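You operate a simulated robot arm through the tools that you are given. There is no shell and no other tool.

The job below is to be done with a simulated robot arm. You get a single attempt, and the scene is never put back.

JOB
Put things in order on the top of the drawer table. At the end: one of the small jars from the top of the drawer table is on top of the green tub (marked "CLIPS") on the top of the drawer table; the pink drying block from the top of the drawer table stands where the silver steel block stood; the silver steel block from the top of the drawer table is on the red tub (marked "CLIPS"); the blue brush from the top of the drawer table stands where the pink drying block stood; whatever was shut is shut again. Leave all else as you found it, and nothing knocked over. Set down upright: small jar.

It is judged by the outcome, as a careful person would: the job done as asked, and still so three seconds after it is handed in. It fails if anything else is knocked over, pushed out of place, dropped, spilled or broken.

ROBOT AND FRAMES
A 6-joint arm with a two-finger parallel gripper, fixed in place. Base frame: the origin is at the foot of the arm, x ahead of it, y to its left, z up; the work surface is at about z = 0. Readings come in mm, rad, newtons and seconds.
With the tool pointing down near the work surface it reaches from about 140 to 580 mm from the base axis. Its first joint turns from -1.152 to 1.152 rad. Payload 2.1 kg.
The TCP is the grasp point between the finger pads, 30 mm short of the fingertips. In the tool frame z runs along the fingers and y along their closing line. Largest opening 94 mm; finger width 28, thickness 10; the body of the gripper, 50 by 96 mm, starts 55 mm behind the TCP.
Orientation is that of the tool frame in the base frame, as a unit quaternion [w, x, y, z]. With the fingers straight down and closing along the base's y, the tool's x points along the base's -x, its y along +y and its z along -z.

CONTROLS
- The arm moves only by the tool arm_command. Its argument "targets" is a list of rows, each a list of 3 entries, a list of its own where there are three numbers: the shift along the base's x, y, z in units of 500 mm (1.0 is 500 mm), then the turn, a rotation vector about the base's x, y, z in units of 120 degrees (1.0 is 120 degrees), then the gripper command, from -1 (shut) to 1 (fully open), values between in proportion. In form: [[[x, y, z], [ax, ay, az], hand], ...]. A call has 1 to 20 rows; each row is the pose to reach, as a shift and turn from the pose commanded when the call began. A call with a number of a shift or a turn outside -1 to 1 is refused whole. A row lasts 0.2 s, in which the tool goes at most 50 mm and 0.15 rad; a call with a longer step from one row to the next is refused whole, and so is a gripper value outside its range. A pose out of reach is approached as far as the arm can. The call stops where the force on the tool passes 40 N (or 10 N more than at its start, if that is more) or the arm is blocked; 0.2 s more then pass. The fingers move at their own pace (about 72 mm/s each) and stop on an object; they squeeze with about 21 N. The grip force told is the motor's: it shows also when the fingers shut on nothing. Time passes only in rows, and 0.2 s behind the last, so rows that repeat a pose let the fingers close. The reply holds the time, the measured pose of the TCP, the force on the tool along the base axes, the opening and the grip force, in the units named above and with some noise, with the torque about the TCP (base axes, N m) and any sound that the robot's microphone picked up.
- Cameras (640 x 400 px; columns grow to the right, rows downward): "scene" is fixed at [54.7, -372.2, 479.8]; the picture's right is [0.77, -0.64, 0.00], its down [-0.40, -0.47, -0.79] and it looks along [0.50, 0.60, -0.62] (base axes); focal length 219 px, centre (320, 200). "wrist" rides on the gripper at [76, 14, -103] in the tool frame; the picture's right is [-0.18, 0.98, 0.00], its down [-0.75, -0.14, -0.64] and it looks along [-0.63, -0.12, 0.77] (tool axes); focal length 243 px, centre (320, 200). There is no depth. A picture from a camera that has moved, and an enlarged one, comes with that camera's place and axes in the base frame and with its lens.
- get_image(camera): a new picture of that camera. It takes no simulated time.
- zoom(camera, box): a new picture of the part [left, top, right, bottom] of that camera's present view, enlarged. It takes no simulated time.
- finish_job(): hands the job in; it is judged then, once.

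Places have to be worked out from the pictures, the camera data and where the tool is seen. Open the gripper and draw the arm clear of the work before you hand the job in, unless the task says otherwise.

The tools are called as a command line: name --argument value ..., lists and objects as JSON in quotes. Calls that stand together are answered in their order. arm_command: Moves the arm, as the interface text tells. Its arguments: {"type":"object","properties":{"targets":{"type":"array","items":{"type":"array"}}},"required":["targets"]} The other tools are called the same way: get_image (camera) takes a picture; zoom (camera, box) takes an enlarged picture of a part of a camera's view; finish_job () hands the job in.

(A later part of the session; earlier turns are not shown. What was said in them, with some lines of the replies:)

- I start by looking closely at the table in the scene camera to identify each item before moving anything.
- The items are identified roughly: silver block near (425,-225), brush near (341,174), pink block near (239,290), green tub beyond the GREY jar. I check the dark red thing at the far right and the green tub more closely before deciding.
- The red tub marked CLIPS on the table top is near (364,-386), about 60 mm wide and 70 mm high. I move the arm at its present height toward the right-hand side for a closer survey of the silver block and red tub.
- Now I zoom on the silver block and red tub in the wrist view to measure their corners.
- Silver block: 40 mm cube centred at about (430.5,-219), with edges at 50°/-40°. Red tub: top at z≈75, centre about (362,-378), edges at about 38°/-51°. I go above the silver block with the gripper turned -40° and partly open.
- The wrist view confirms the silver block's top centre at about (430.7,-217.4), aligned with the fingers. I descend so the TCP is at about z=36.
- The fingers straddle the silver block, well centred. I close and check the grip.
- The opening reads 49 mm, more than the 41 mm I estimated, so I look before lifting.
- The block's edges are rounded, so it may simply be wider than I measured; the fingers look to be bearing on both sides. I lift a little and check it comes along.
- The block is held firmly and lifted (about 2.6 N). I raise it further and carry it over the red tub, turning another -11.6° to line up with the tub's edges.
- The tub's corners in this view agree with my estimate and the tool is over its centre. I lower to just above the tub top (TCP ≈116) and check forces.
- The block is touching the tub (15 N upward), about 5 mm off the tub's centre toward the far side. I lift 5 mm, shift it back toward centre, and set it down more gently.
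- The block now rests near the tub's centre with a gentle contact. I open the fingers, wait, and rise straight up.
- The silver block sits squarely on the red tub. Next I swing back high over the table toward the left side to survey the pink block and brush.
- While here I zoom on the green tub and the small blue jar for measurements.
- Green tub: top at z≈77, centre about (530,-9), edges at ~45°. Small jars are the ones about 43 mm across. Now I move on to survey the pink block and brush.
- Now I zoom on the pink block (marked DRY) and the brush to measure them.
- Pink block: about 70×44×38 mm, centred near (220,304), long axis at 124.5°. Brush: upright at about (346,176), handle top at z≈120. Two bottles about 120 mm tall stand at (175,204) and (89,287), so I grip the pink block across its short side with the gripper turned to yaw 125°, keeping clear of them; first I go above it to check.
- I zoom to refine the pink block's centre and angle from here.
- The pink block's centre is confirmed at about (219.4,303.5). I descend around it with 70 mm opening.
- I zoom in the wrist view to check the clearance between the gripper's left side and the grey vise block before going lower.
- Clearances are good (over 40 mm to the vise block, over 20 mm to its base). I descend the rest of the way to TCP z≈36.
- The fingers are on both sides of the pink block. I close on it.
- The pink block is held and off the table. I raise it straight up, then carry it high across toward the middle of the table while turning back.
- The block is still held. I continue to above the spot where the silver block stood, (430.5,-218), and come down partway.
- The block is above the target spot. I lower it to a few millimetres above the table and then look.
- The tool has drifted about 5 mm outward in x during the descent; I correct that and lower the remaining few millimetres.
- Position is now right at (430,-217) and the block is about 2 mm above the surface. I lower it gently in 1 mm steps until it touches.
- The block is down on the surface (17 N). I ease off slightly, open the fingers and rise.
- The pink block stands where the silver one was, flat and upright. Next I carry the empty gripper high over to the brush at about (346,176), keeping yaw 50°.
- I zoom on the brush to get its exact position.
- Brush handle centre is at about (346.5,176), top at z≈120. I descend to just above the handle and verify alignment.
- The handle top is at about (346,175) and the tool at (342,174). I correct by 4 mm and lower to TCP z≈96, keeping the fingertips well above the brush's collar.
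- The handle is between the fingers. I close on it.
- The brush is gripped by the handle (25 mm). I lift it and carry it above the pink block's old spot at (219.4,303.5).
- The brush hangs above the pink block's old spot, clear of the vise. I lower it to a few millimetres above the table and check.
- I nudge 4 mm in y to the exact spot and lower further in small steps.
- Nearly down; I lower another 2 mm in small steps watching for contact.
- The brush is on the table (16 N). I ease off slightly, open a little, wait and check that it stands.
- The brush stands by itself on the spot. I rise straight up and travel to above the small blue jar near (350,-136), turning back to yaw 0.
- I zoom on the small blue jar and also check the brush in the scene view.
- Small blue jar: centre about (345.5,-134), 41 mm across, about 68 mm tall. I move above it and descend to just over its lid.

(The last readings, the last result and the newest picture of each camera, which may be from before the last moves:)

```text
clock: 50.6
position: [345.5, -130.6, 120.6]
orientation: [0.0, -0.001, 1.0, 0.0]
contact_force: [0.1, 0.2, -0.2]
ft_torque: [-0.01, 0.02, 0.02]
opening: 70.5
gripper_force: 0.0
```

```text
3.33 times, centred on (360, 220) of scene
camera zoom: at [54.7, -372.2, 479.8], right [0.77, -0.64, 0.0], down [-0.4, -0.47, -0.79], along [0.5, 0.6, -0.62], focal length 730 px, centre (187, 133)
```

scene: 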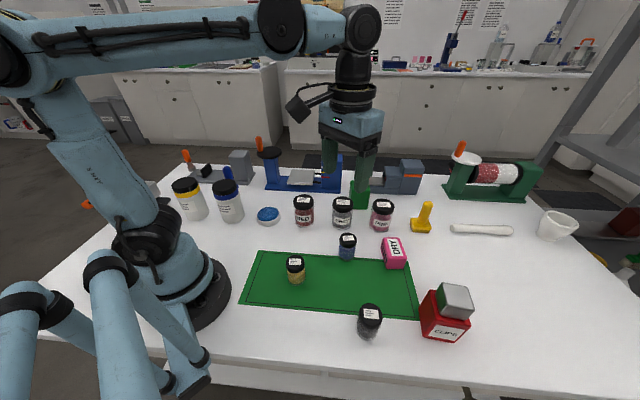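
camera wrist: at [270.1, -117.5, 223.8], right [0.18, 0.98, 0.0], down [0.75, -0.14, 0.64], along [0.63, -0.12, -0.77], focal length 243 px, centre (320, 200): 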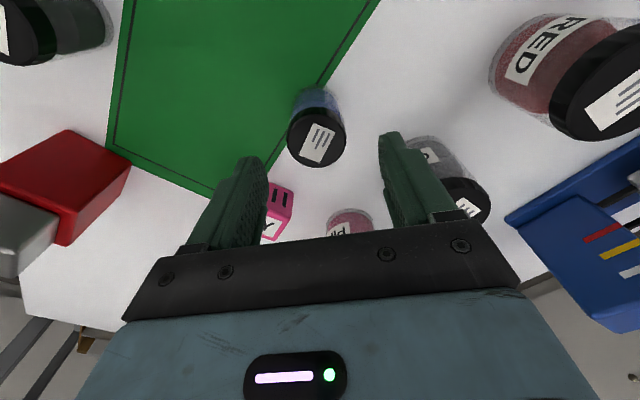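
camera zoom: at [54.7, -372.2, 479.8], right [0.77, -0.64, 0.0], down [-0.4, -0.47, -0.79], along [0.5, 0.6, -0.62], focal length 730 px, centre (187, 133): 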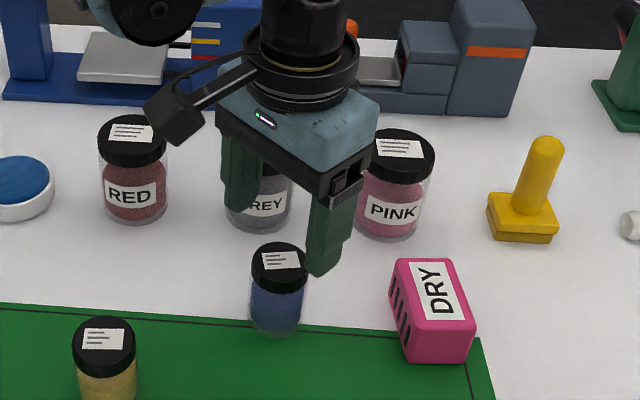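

The lid centre is at about (344,-133.5); I correct by 2 mm and descend around the jar to TCP z≈46.

arm_command --targets '[[[-0.0036, -0.0036, -0.03], [0, 0, 0], 0.5], [[-0.0036, -0.0036, -0.08], [0, 0, 0], 0.5], [[-0.0036, -0.0036, -0.13], [0, 0, 0], 0.5], [[-0.0036, -0.0036, -0.149], [0, 0, 0], 0.5], [[-0.0036, -0.0036, -0.149], [0, 0, 0], 0.5]]'

get_image --camera "wrist"

zoom --camera "scene" --box '[290, 180, 430, 290]'

```text
clock: 51.8
position: [343.4, -130.4, 45.3]
orientation: [0.0, -0.001, 1.0, 0.0]
contact_force: [-0.2, 0.2, 0.0]
ft_torque: [-0.01, 0.01, -0.01]
opening: 70.7
gripper_force: 0.1
```

```text
taken
camera wrist: at [267.9, -117.7, 148.1], right [0.18, 0.98, 0.0], down [0.75, -0.14, 0.64], along [0.63, -0.12, -0.77], focal length 243 px, centre (320, 200)
```

wrist: 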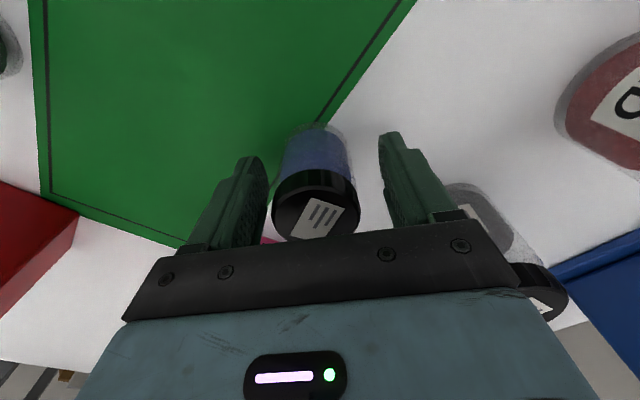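

```text
3.64 times, centred on (360, 235) of scene
camera zoom: at [54.7, -372.2, 479.8], right [0.77, -0.64, 0.0], down [-0.4, -0.47, -0.79], along [0.5, 0.6, -0.62], focal length 796 px, centre (174, 73)
```

zoom: 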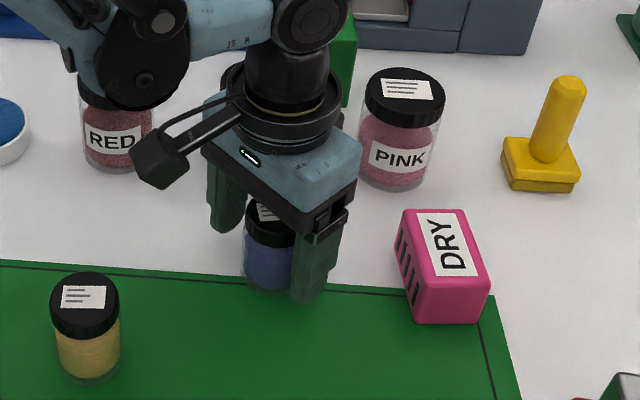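

The jar is between the fingers, about 2 mm to the left; I shift 1.5 mm and close.

arm_command --targets '[[[0, -0.004, 0], [0, 0, 0], 0.4], [[0, -0.004, 0], [0, 0, 0], 0.2], [[0, -0.004, 0], [0, 0, 0], 0.0], [[0, -0.004, 0], [0, 0, 0], -1], [[0, -0.004, 0], [0, 0, 0], -1], [[0, -0.004, 0], [0, 0, 0], -1]]'

get_image --camera "wrist"

zoom --camera "scene" --box '[290, 180, 430, 290]'

```text
clock: 53.2
position: [342.2, -133.4, 45.8]
orientation: [-0.001, -0.001, 1.0, 0.0]
contact_force: [0.8, -0.4, 1.0]
ft_torque: [-0.02, -0.02, 0.0]
opening: 45.7
gripper_force: 21.3
```

```text
taken
camera wrist: at [267.3, -119.7, 148.4], right [0.18, 0.98, 0.0], down [0.75, -0.14, 0.64], along [0.63, -0.12, -0.77], focal length 243 px, centre (320, 200)
```

wrist: 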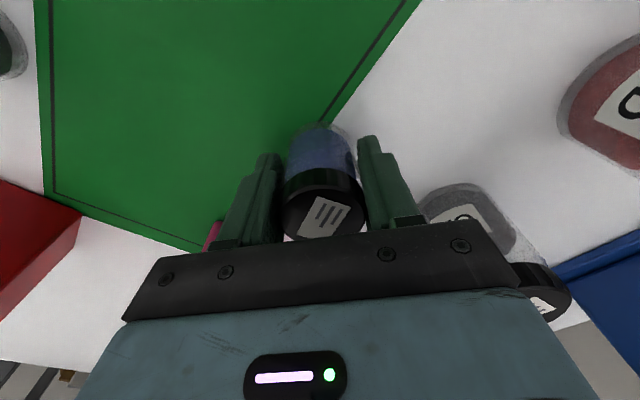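

```text
3.64 times, centred on (360, 235) of scene
camera zoom: at [54.7, -372.2, 479.8], right [0.77, -0.64, 0.0], down [-0.4, -0.47, -0.79], along [0.5, 0.6, -0.62], focal length 796 px, centre (174, 73)
```

zoom: 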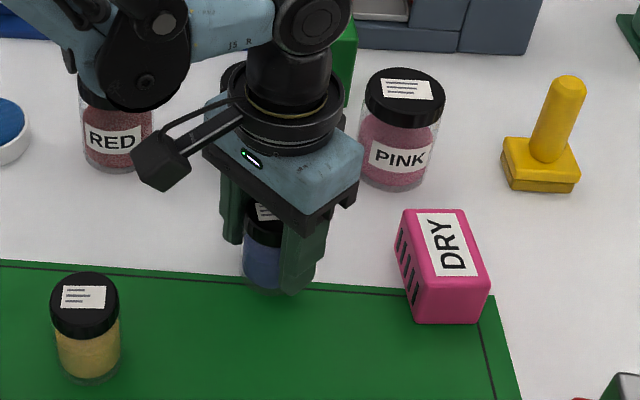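

Gripped (opening 45.7). I lift a little to check that the jar comes along whole.

arm_command --targets '[[[0, 0, 0.01], [0, 0, 0], -1], [[0, 0, 0.03], [0, 0, 0], -1], [[0, 0, 0.06], [0, 0, 0], -1], [[0, 0, 0.06], [0, 0, 0], -1]]'

get_image --camera "wrist"

zoom --camera "scene" --box '[290, 180, 430, 290]'

```text
clock: 54.2
position: [341.9, -135.3, 75.9]
orientation: [-0.001, -0.001, 1.0, 0.0]
contact_force: [0.3, 0.0, -0.5]
ft_torque: [0.01, -0.04, -0.02]
opening: 45.6
gripper_force: 20.6
```

```text
taken
camera wrist: at [266.4, -121.0, 179.6], right [0.18, 0.98, 0.0], down [0.75, -0.14, 0.64], along [0.63, -0.12, -0.77], focal length 243 px, centre (320, 200)
```

wrist: 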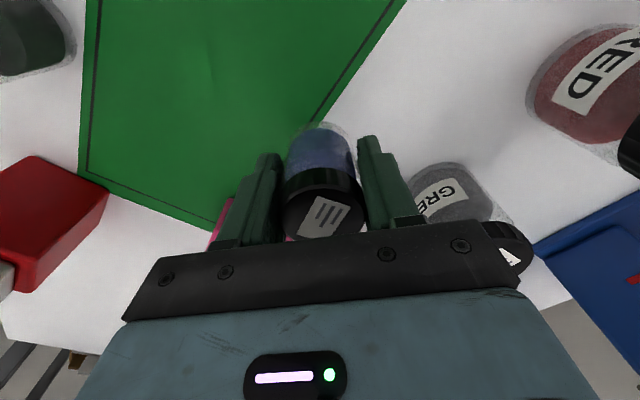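

```text
3.64 times, centred on (360, 235) of scene
camera zoom: at [54.7, -372.3, 479.8], right [0.77, -0.64, 0.0], down [-0.4, -0.47, -0.79], along [0.5, 0.6, -0.62], focal length 796 px, centre (174, 73)
```

zoom: 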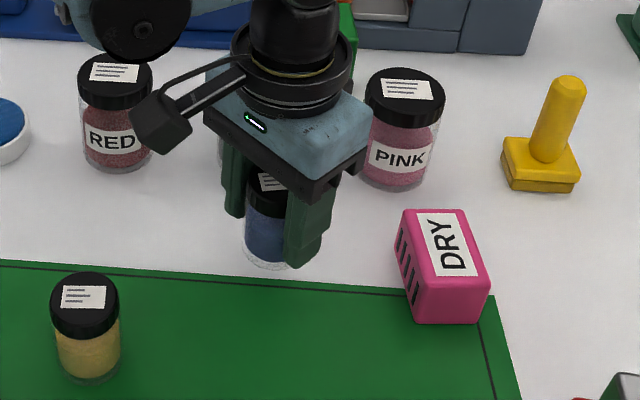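

The jar is lifted upright. I zoom in the wrist view to see how it sits relative to the grasp point.

zoom --camera "wrist" --box '[240, 110, 400, 250]'

```text
2.86 times, centred on (320, 180) of wrist
camera zoom: at [266.4, -121.0, 179.6], right [0.18, 0.98, 0.0], down [0.75, -0.14, 0.64], along [0.63, -0.12, -0.77], focal length 693 px, centre (320, 257)
```

zoom: 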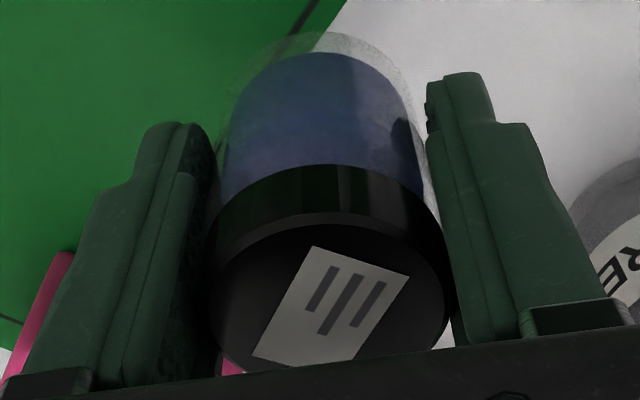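

The jar hangs upright, within about 2 mm of the grasp axis. I raise it and carry it above the green tub at about (530,-9).

arm_command --targets '[[[0, 0, 0.08], [0, 0, 0], -1], [[0, 0, 0.16], [0, 0, 0], -1], [[0, 0, 0.24], [0, 0, 0], -1], [[0, 0, 0.31], [0, 0, 0], -1], [[0.063, 0.0417, 0.31], [0, 0, 0], -1], [[0.126, 0.0833, 0.31], [0, 0, 0], -1], [[0.189, 0.125, 0.31], [0, 0, 0], -1], [[0.252, 0.1667, 0.31], [0, 0, 0], -1], [[0.315, 0.2083, 0.31], [0, 0, 0], -1], [[0.378, 0.25, 0.31], [0, 0, 0], -1], [[0.378, 0.25, 0.31], [0, 0, 0], -1], [[0.378, 0.25, 0.31], [0, 0, 0], -1]]'

get_image --camera "wrist"

get_image --camera "scene"

```text
clock: 56.8
position: [532.7, -10.2, 233.1]
orientation: [0.0, -0.001, 1.0, 0.0]
contact_force: [-0.6, 0.3, -1.4]
ft_torque: [-0.01, -0.05, 0.02]
opening: 45.7
gripper_force: 21.4
```

```text
taken
camera wrist: at [457.1, 3.3, 336.7], right [0.18, 0.98, 0.0], down [0.75, -0.14, 0.64], along [0.63, -0.12, -0.77], focal length 243 px, centre (320, 200)
```

wrist: 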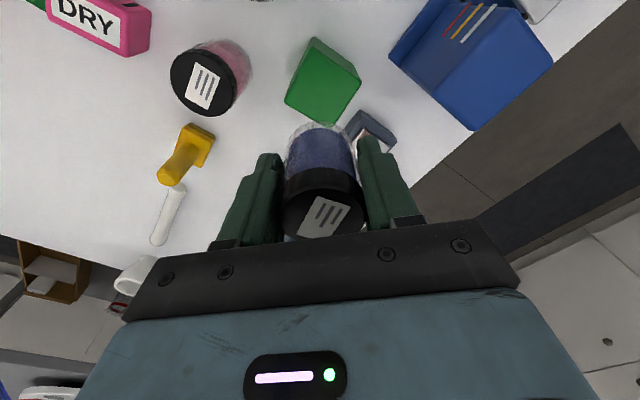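

```text
taken
```

scene: 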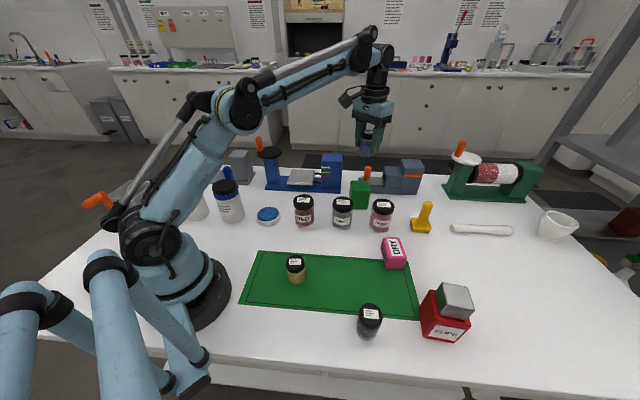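

The green tub is visible just ahead of the held jar. I zoom to measure its top exactly.

zoom --camera "wrist" --box '[270, 30, 380, 130]'

zoom --camera "scene" --box '[320, 100, 430, 220]'

```text
4.00 times, centred on (325, 80) of wrist
camera zoom: at [457.1, 3.3, 336.7], right [0.18, 0.98, 0.0], down [0.75, -0.14, 0.64], along [0.63, -0.12, -0.77], focal length 970 px, centre (300, 680)
```

zoom: 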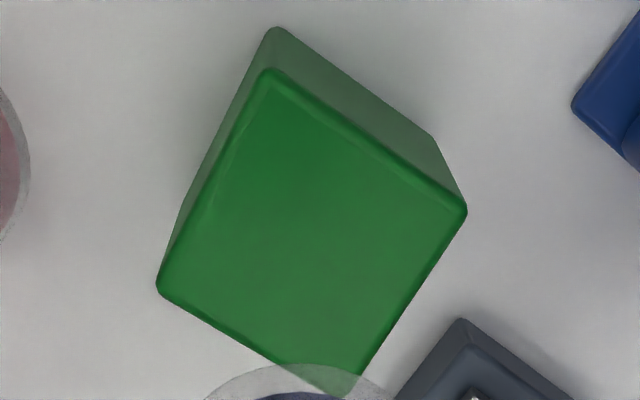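

```text
3.33 times, centred on (375, 160) of scene
camera zoom: at [54.7, -372.2, 479.8], right [0.77, -0.64, 0.0], down [-0.4, -0.47, -0.79], along [0.5, 0.6, -0.62], focal length 730 px, centre (137, 333)
```

zoom: 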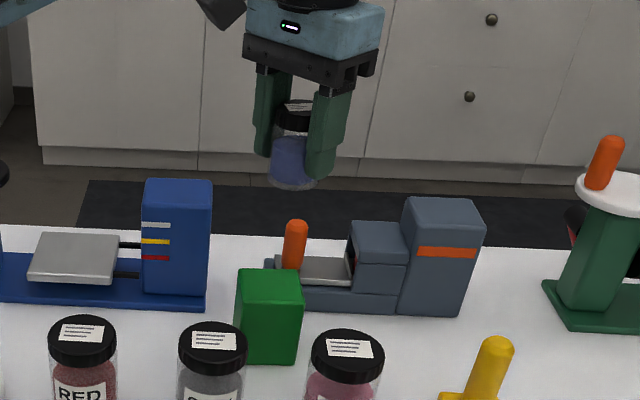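

Green tub top centre refined to (530.5,-7.4), z≈76. I shift slightly and lower the jar to about 6 mm above the tub.

arm_command --targets '[[[-0.002, 0.0046, -0.06], [0, 0, 0], -1], [[-0.002, 0.0046, -0.12], [0, 0, 0], -1], [[-0.002, 0.0046, -0.18], [0, 0, 0], -1], [[-0.002, 0.0046, -0.208], [0, 0, 0], -1], [[-0.002, 0.0046, -0.208], [0, 0, 0], -1]]'

get_image --camera "wrist"

zoom --camera "scene" --box '[320, 130, 410, 220]'

```text
clock: 58.0
position: [529.9, -9.0, 128.3]
orientation: [-0.001, -0.001, 1.0, 0.0]
contact_force: [-0.9, -0.4, 0.3]
ft_torque: [0.01, -0.01, -0.01]
opening: 45.4
gripper_force: 20.6
```

```text
taken
camera wrist: at [455.2, 3.8, 232.5], right [0.18, 0.98, 0.0], down [0.75, -0.14, 0.64], along [0.63, -0.12, -0.77], focal length 243 px, centre (320, 200)
```

wrist: 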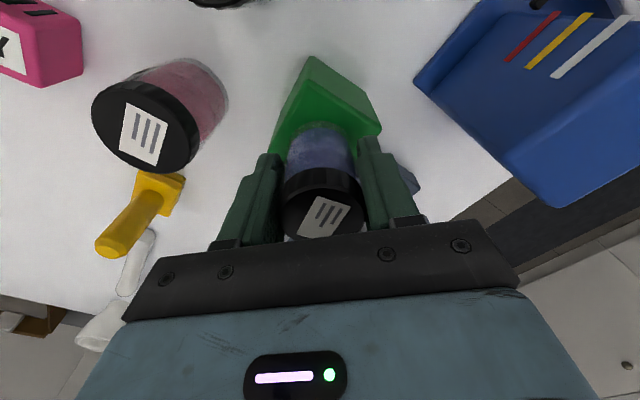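

```text
4.44 times, centred on (365, 175) of scene
camera zoom: at [54.7, -372.2, 479.8], right [0.77, -0.64, 0.0], down [-0.4, -0.47, -0.79], along [0.5, 0.6, -0.62], focal length 973 px, centre (120, 311)
```

zoom: 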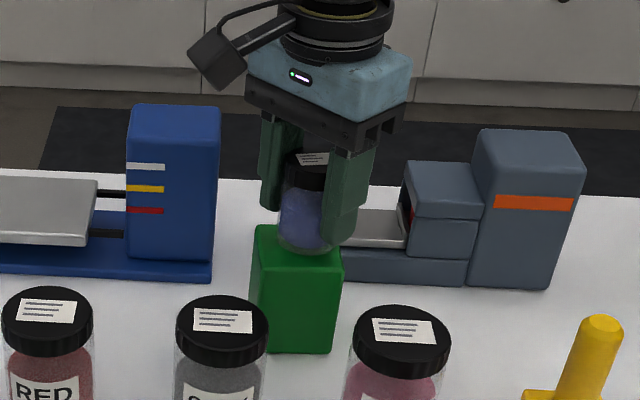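

I zoom in to check the jar's centring over the tub before the final lowering.

zoom --camera "wrist" --box '[250, 40, 410, 180]'

zoom --camera "scene" --box '[340, 150, 400, 220]'

```text
2.86 times, centred on (330, 110) of wrist
camera zoom: at [455.2, 3.8, 232.5], right [0.18, 0.98, 0.0], down [0.75, -0.14, 0.64], along [0.63, -0.12, -0.77], focal length 693 px, centre (291, 457)
```

zoom: 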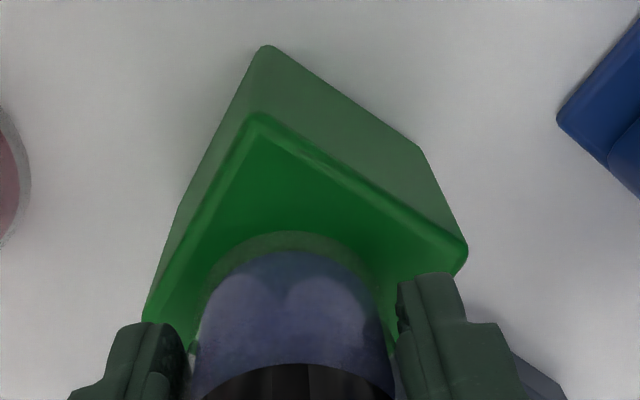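

```text
5.71 times, centred on (370, 185) of scene
camera zoom: at [54.7, -372.2, 479.8], right [0.77, -0.64, 0.0], down [-0.4, -0.47, -0.79], along [0.5, 0.6, -0.62], focal length 1251 px, centre (34, 286)
```

zoom: 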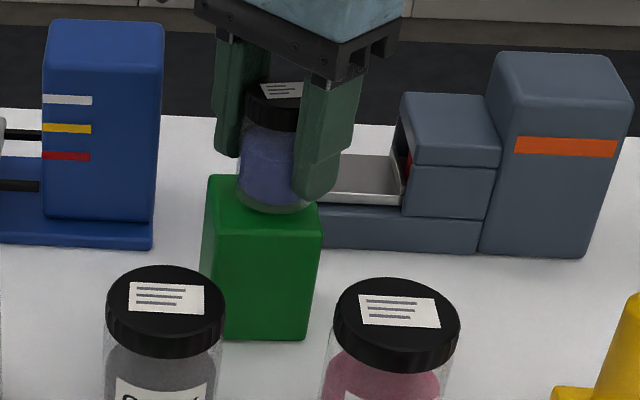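

The jar is within 2-3 mm of the tub's centre. I nudge it 2 mm in y and lower gently until it touches.

arm_command --targets '[[[-0.002, 0.004, 0], [0, 0, 0], -1], [[-0.002, 0.004, -0.006], [0, 0, 0], -1], [[-0.002, 0.004, -0.01], [0, 0, 0], -1], [[-0.002, 0.004, -0.01], [0, 0, 0], -1]]'

zoom --camera "scene" --box '[340, 150, 400, 220]'

zoom --camera "wrist" --box '[250, 40, 410, 180]'

```text
clock: 59.0
position: [530.3, -5.8, 122.6]
orientation: [0.001, -0.001, 1.0, 0.0]
contact_force: [4.5, -2.9, 14.7]
ft_torque: [-0.08, -0.24, -0.02]
opening: 44.0
gripper_force: 20.9
```

```text
5.71 times, centred on (370, 185) of scene
camera zoom: at [54.6, -372.3, 479.8], right [0.77, -0.64, 0.0], down [-0.4, -0.47, -0.79], along [0.5, 0.6, -0.62], focal length 1251 px, centre (34, 286)
```

zoom: 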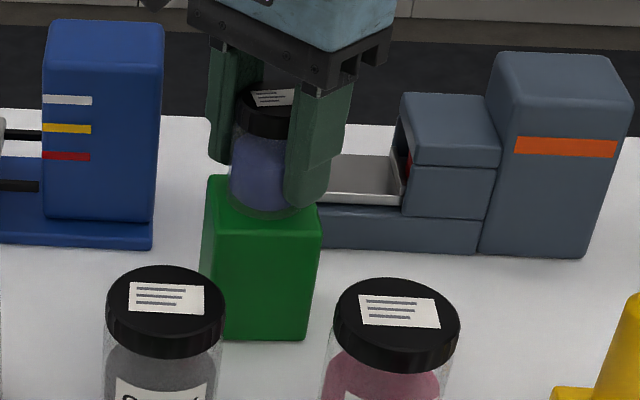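

```text
2.86 times, centred on (330, 110) of wrist
camera zoom: at [454.3, 7.6, 226.5], right [0.18, 0.98, 0.0], down [0.75, -0.14, 0.64], along [0.63, -0.12, -0.77], focal length 693 px, centre (291, 457)
```

zoom: 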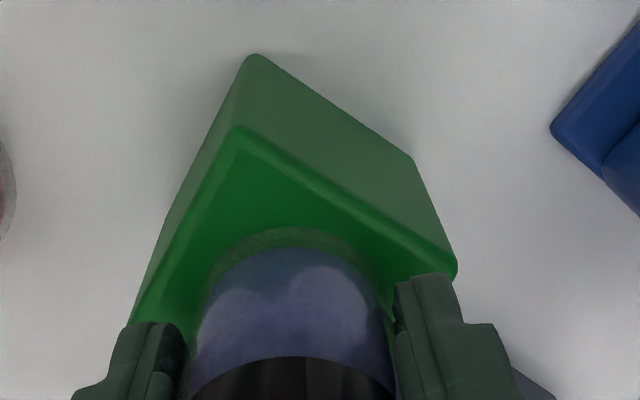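

The jar is touching (15 N). I ease off 1 mm and check the jar's attitude before releasing.

arm_command --targets '[[[0, -0.002, 0.002], [0, 0, 0], -1], [[0, -0.002, 0.002], [0, 0, 0], -1]]'

zoom --camera "scene" --box '[340, 150, 400, 220]'

zoom --camera "wrist" --box '[240, 60, 400, 250]'

```text
clock: 59.6
position: [529.8, -5.9, 123.1]
orientation: [0.0, -0.001, 1.0, 0.002]
contact_force: [2.7, 1.4, 6.9]
ft_torque: [0.08, -0.12, 0.02]
opening: 44.1
gripper_force: 20.7
```

```text
5.71 times, centred on (370, 185) of scene
camera zoom: at [54.7, -372.2, 479.8], right [0.77, -0.64, 0.0], down [-0.4, -0.47, -0.79], along [0.5, 0.6, -0.62], focal length 1251 px, centre (34, 286)
```

zoom: 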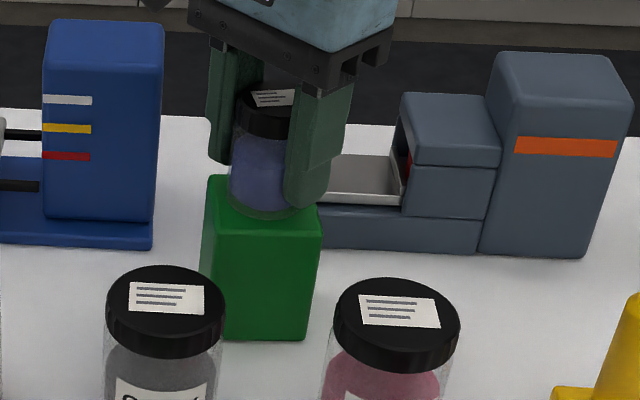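

```text
2.11 times, centred on (320, 155) of wrist
camera zoom: at [454.2, 7.0, 226.7], right [0.18, 0.98, 0.0], down [0.75, -0.14, 0.64], along [0.63, -0.12, -0.77], focal length 511 px, centre (320, 295)
```

zoom: 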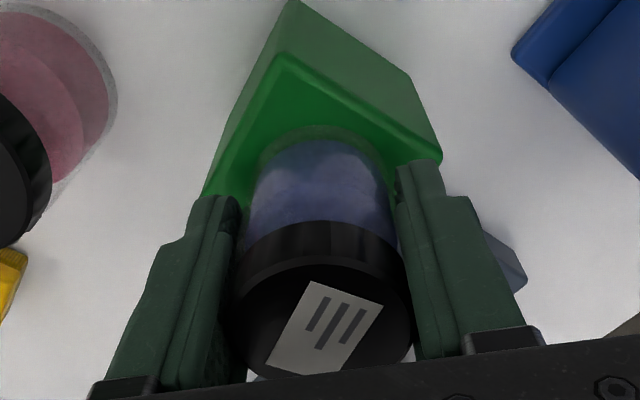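

Contact is light and the jar is upright and centred. I release slowly and hold to check.

arm_command --targets '[[[0, 0, 0.0008], [0, 0, 0], -1], [[0, 0, 0.0008], [0, 0, 0], -0.02], [[0, 0, 0.0008], [0, 0, 0], 0.03], [[0, 0, 0.0008], [0, 0, 0], 0.1], [[0, 0, 0.0008], [0, 0, 0], 0.25], [[0, 0, 0.0008], [0, 0, 0], 0.4], [[0, 0, 0.0008], [0, 0, 0], 0.4]]'

zoom --camera "scene" --box '[340, 150, 400, 220]'

get_image --camera "wrist"

```text
clock: 61.2
position: [529.8, -6.0, 124.4]
orientation: [0.0, -0.001, 1.0, 0.0]
contact_force: [0.0, 0.6, -0.7]
ft_torque: [0.0, -0.01, 0.0]
opening: 65.8
gripper_force: 0.1
```

```text
5.71 times, centred on (370, 185) of scene
camera zoom: at [54.7, -372.2, 479.8], right [0.77, -0.64, 0.0], down [-0.4, -0.47, -0.79], along [0.5, 0.6, -0.62], focal length 1251 px, centre (34, 286)
```

zoom: 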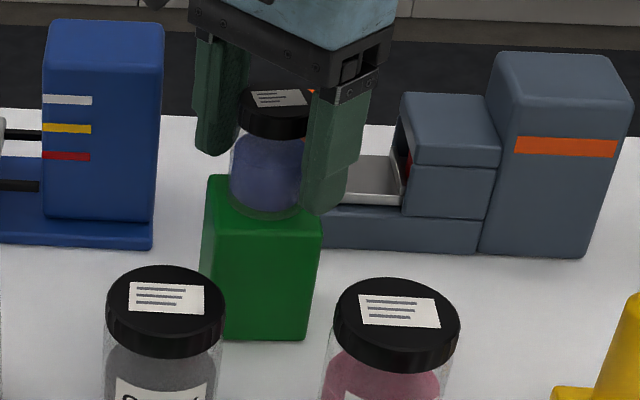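

```text
taken
camera wrist: at [454.2, 6.9, 227.7], right [0.18, 0.98, 0.0], down [0.75, -0.14, 0.64], along [0.63, -0.12, -0.77], focal length 243 px, centre (320, 200)
```

wrist: 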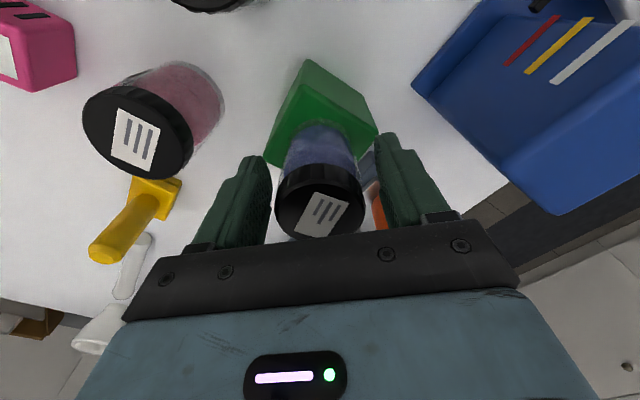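

The jar stands upright on the green tub by itself. I rise straight up and then draw the arm back.

arm_command --targets '[[[0, 0, 0.01], [0, 0, 0], 0.5], [[0, 0, 0.05], [0, 0, 0], 0.5], [[0, 0, 0.11], [0, 0, 0], 0.5], [[0, 0, 0.18], [0, 0, 0], 0.5], [[0, 0, 0.25], [0, 0, 0], 0.5], [[-0.07, 0, 0.3], [0, 0, 0], 0.7], [[-0.15, 0, 0.34], [0, 0, 0], 0.8], [[-0.23, 0, 0.37], [0, 0, 0], 1], [[-0.3, 0, 0.4], [0, 0, 0], 1], [[-0.3, 0, 0.4], [0, 0, 0], 1]]'

get_image --camera "wrist"

get_image --camera "scene"

```text
clock: 63.4
position: [377.8, -6.0, 323.5]
orientation: [0.0, -0.001, 1.0, 0.0]
contact_force: [1.1, -0.2, -0.6]
ft_torque: [-0.01, 0.0, 0.03]
opening: 93.9
gripper_force: 0.1
```

```text
taken
camera wrist: at [302.7, 7.5, 425.9], right [0.18, 0.98, 0.0], down [0.75, -0.14, 0.64], along [0.63, -0.12, -0.77], focal length 243 px, centre (320, 200)
```

wrist: 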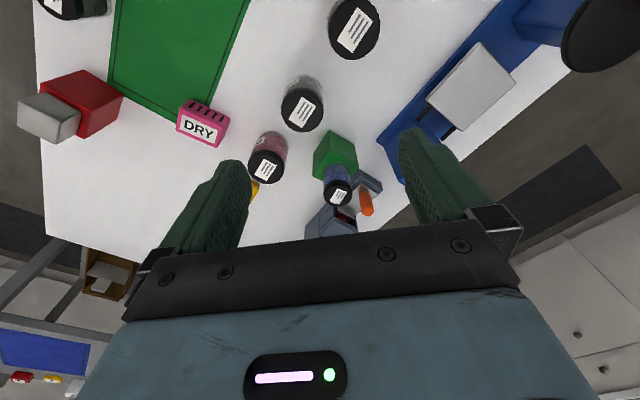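

```text
taken
```

scene: 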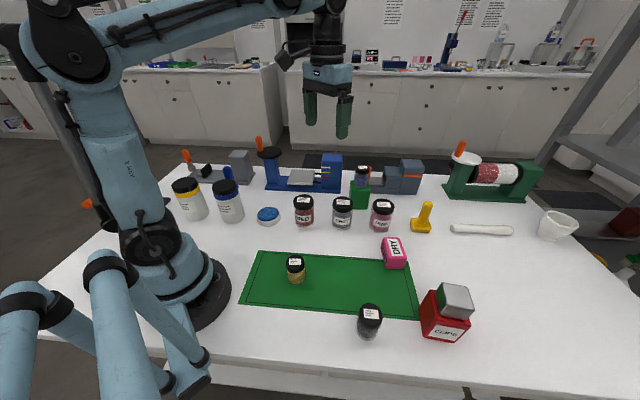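

Everything appears in place; I zoom in for a final check of each placed item.

zoom --camera "scene" --box '[330, 140, 410, 220]'

zoom --camera "scene" --box '[160, 130, 300, 230]'

zoom --camera "scene" --box '[340, 210, 500, 350]'

zoom --camera "wrist" --box '[290, 100, 400, 230]'

```text
5.00 times, centred on (370, 180) of scene
camera zoom: at [54.7, -372.2, 479.8], right [0.77, -0.64, 0.0], down [-0.4, -0.47, -0.79], along [0.5, 0.6, -0.62], focal length 1095 px, centre (70, 300)
```

zoom: 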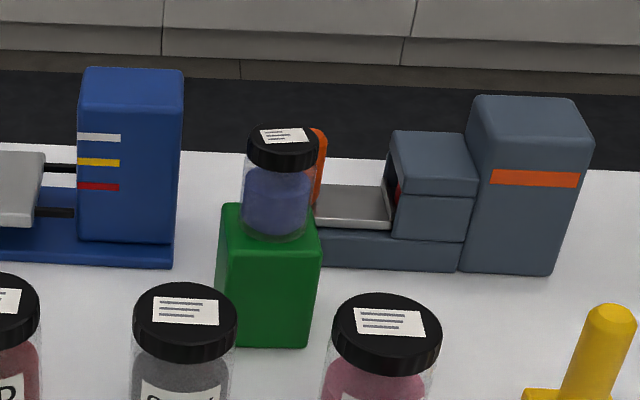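

```text
4.00 times, centred on (230, 180) of scene
camera zoom: at [54.7, -372.2, 479.8], right [0.77, -0.64, 0.0], down [-0.4, -0.47, -0.79], along [0.5, 0.6, -0.62], focal length 876 px, centre (680, 280)
```

zoom: 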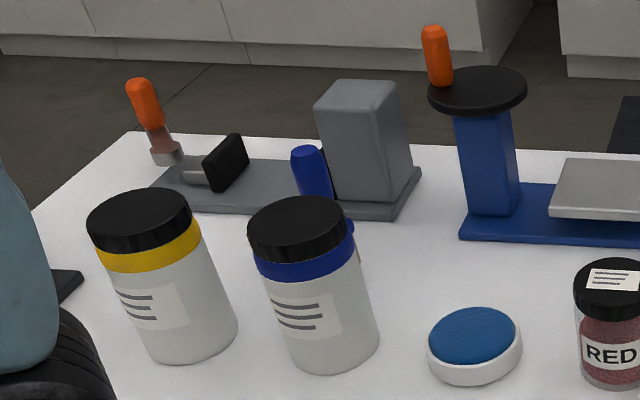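

```text
2.86 times, centred on (420, 280) of scene
camera zoom: at [54.7, -372.2, 479.8], right [0.77, -0.64, 0.0], down [-0.4, -0.47, -0.79], along [0.5, 0.6, -0.62], focal length 626 px, centre (34, -29)
```

zoom: 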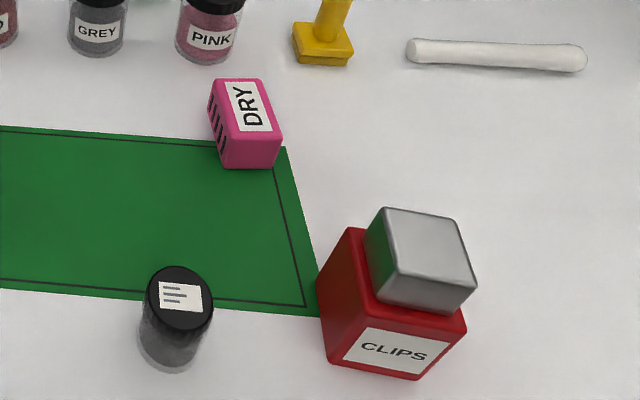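

```text
3.08 times, centred on (345, 165) of wrist
camera zoom: at [302.7, 7.5, 425.9], right [0.18, 0.98, 0.0], down [0.75, -0.14, 0.64], along [0.63, -0.12, -0.77], focal length 746 px, centre (243, 308)
```

zoom: 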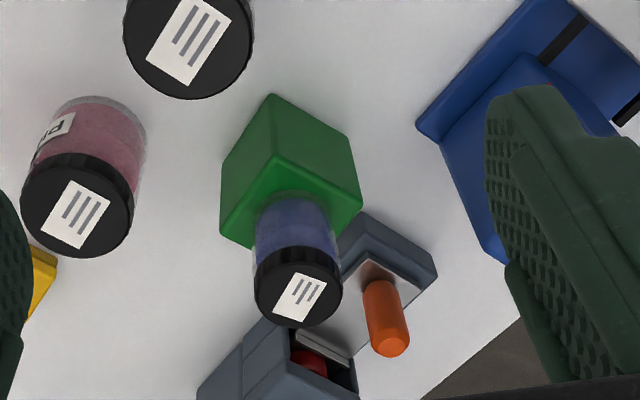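

The blue small jar stands upright on the green tub, the silver block is on the red tub, and the pink block is on the silver block's old spot. The brush stands where the pink block was, nothing else has moved, and the gripper is open with the arm drawn clear. I hand the job in.

finish_job

```text
The job is handed in.
```

All four moves on the drawer table are done, and the job is handed in. The final pictures showed everything standing and nothing else knocked over or shifted.

- **Small jar:** the blue small jar stands upright, centred on top of the green tub. I never saw the "CLIPS" mark on that tub, because its visible sides carry no label. It is the only green tub I could see on the table top.
- **Silver steel block:** it rests flat on the red tub marked "CLIPS".
- **Pink drying block:** it stands where the silver block stood, label up, to within about 2 mm. I turned it, so its long side points a different way than before.
- **Blue brush:** it stands upright on its bristles where the pink block stood. The blue-capped bottle partly hides it in the last picture, but it stood on its own when I let go.
- **Shut things:** I opened nothing, so there was nothing to shut again.

The gripper is open and the arm is raised clear of the table.
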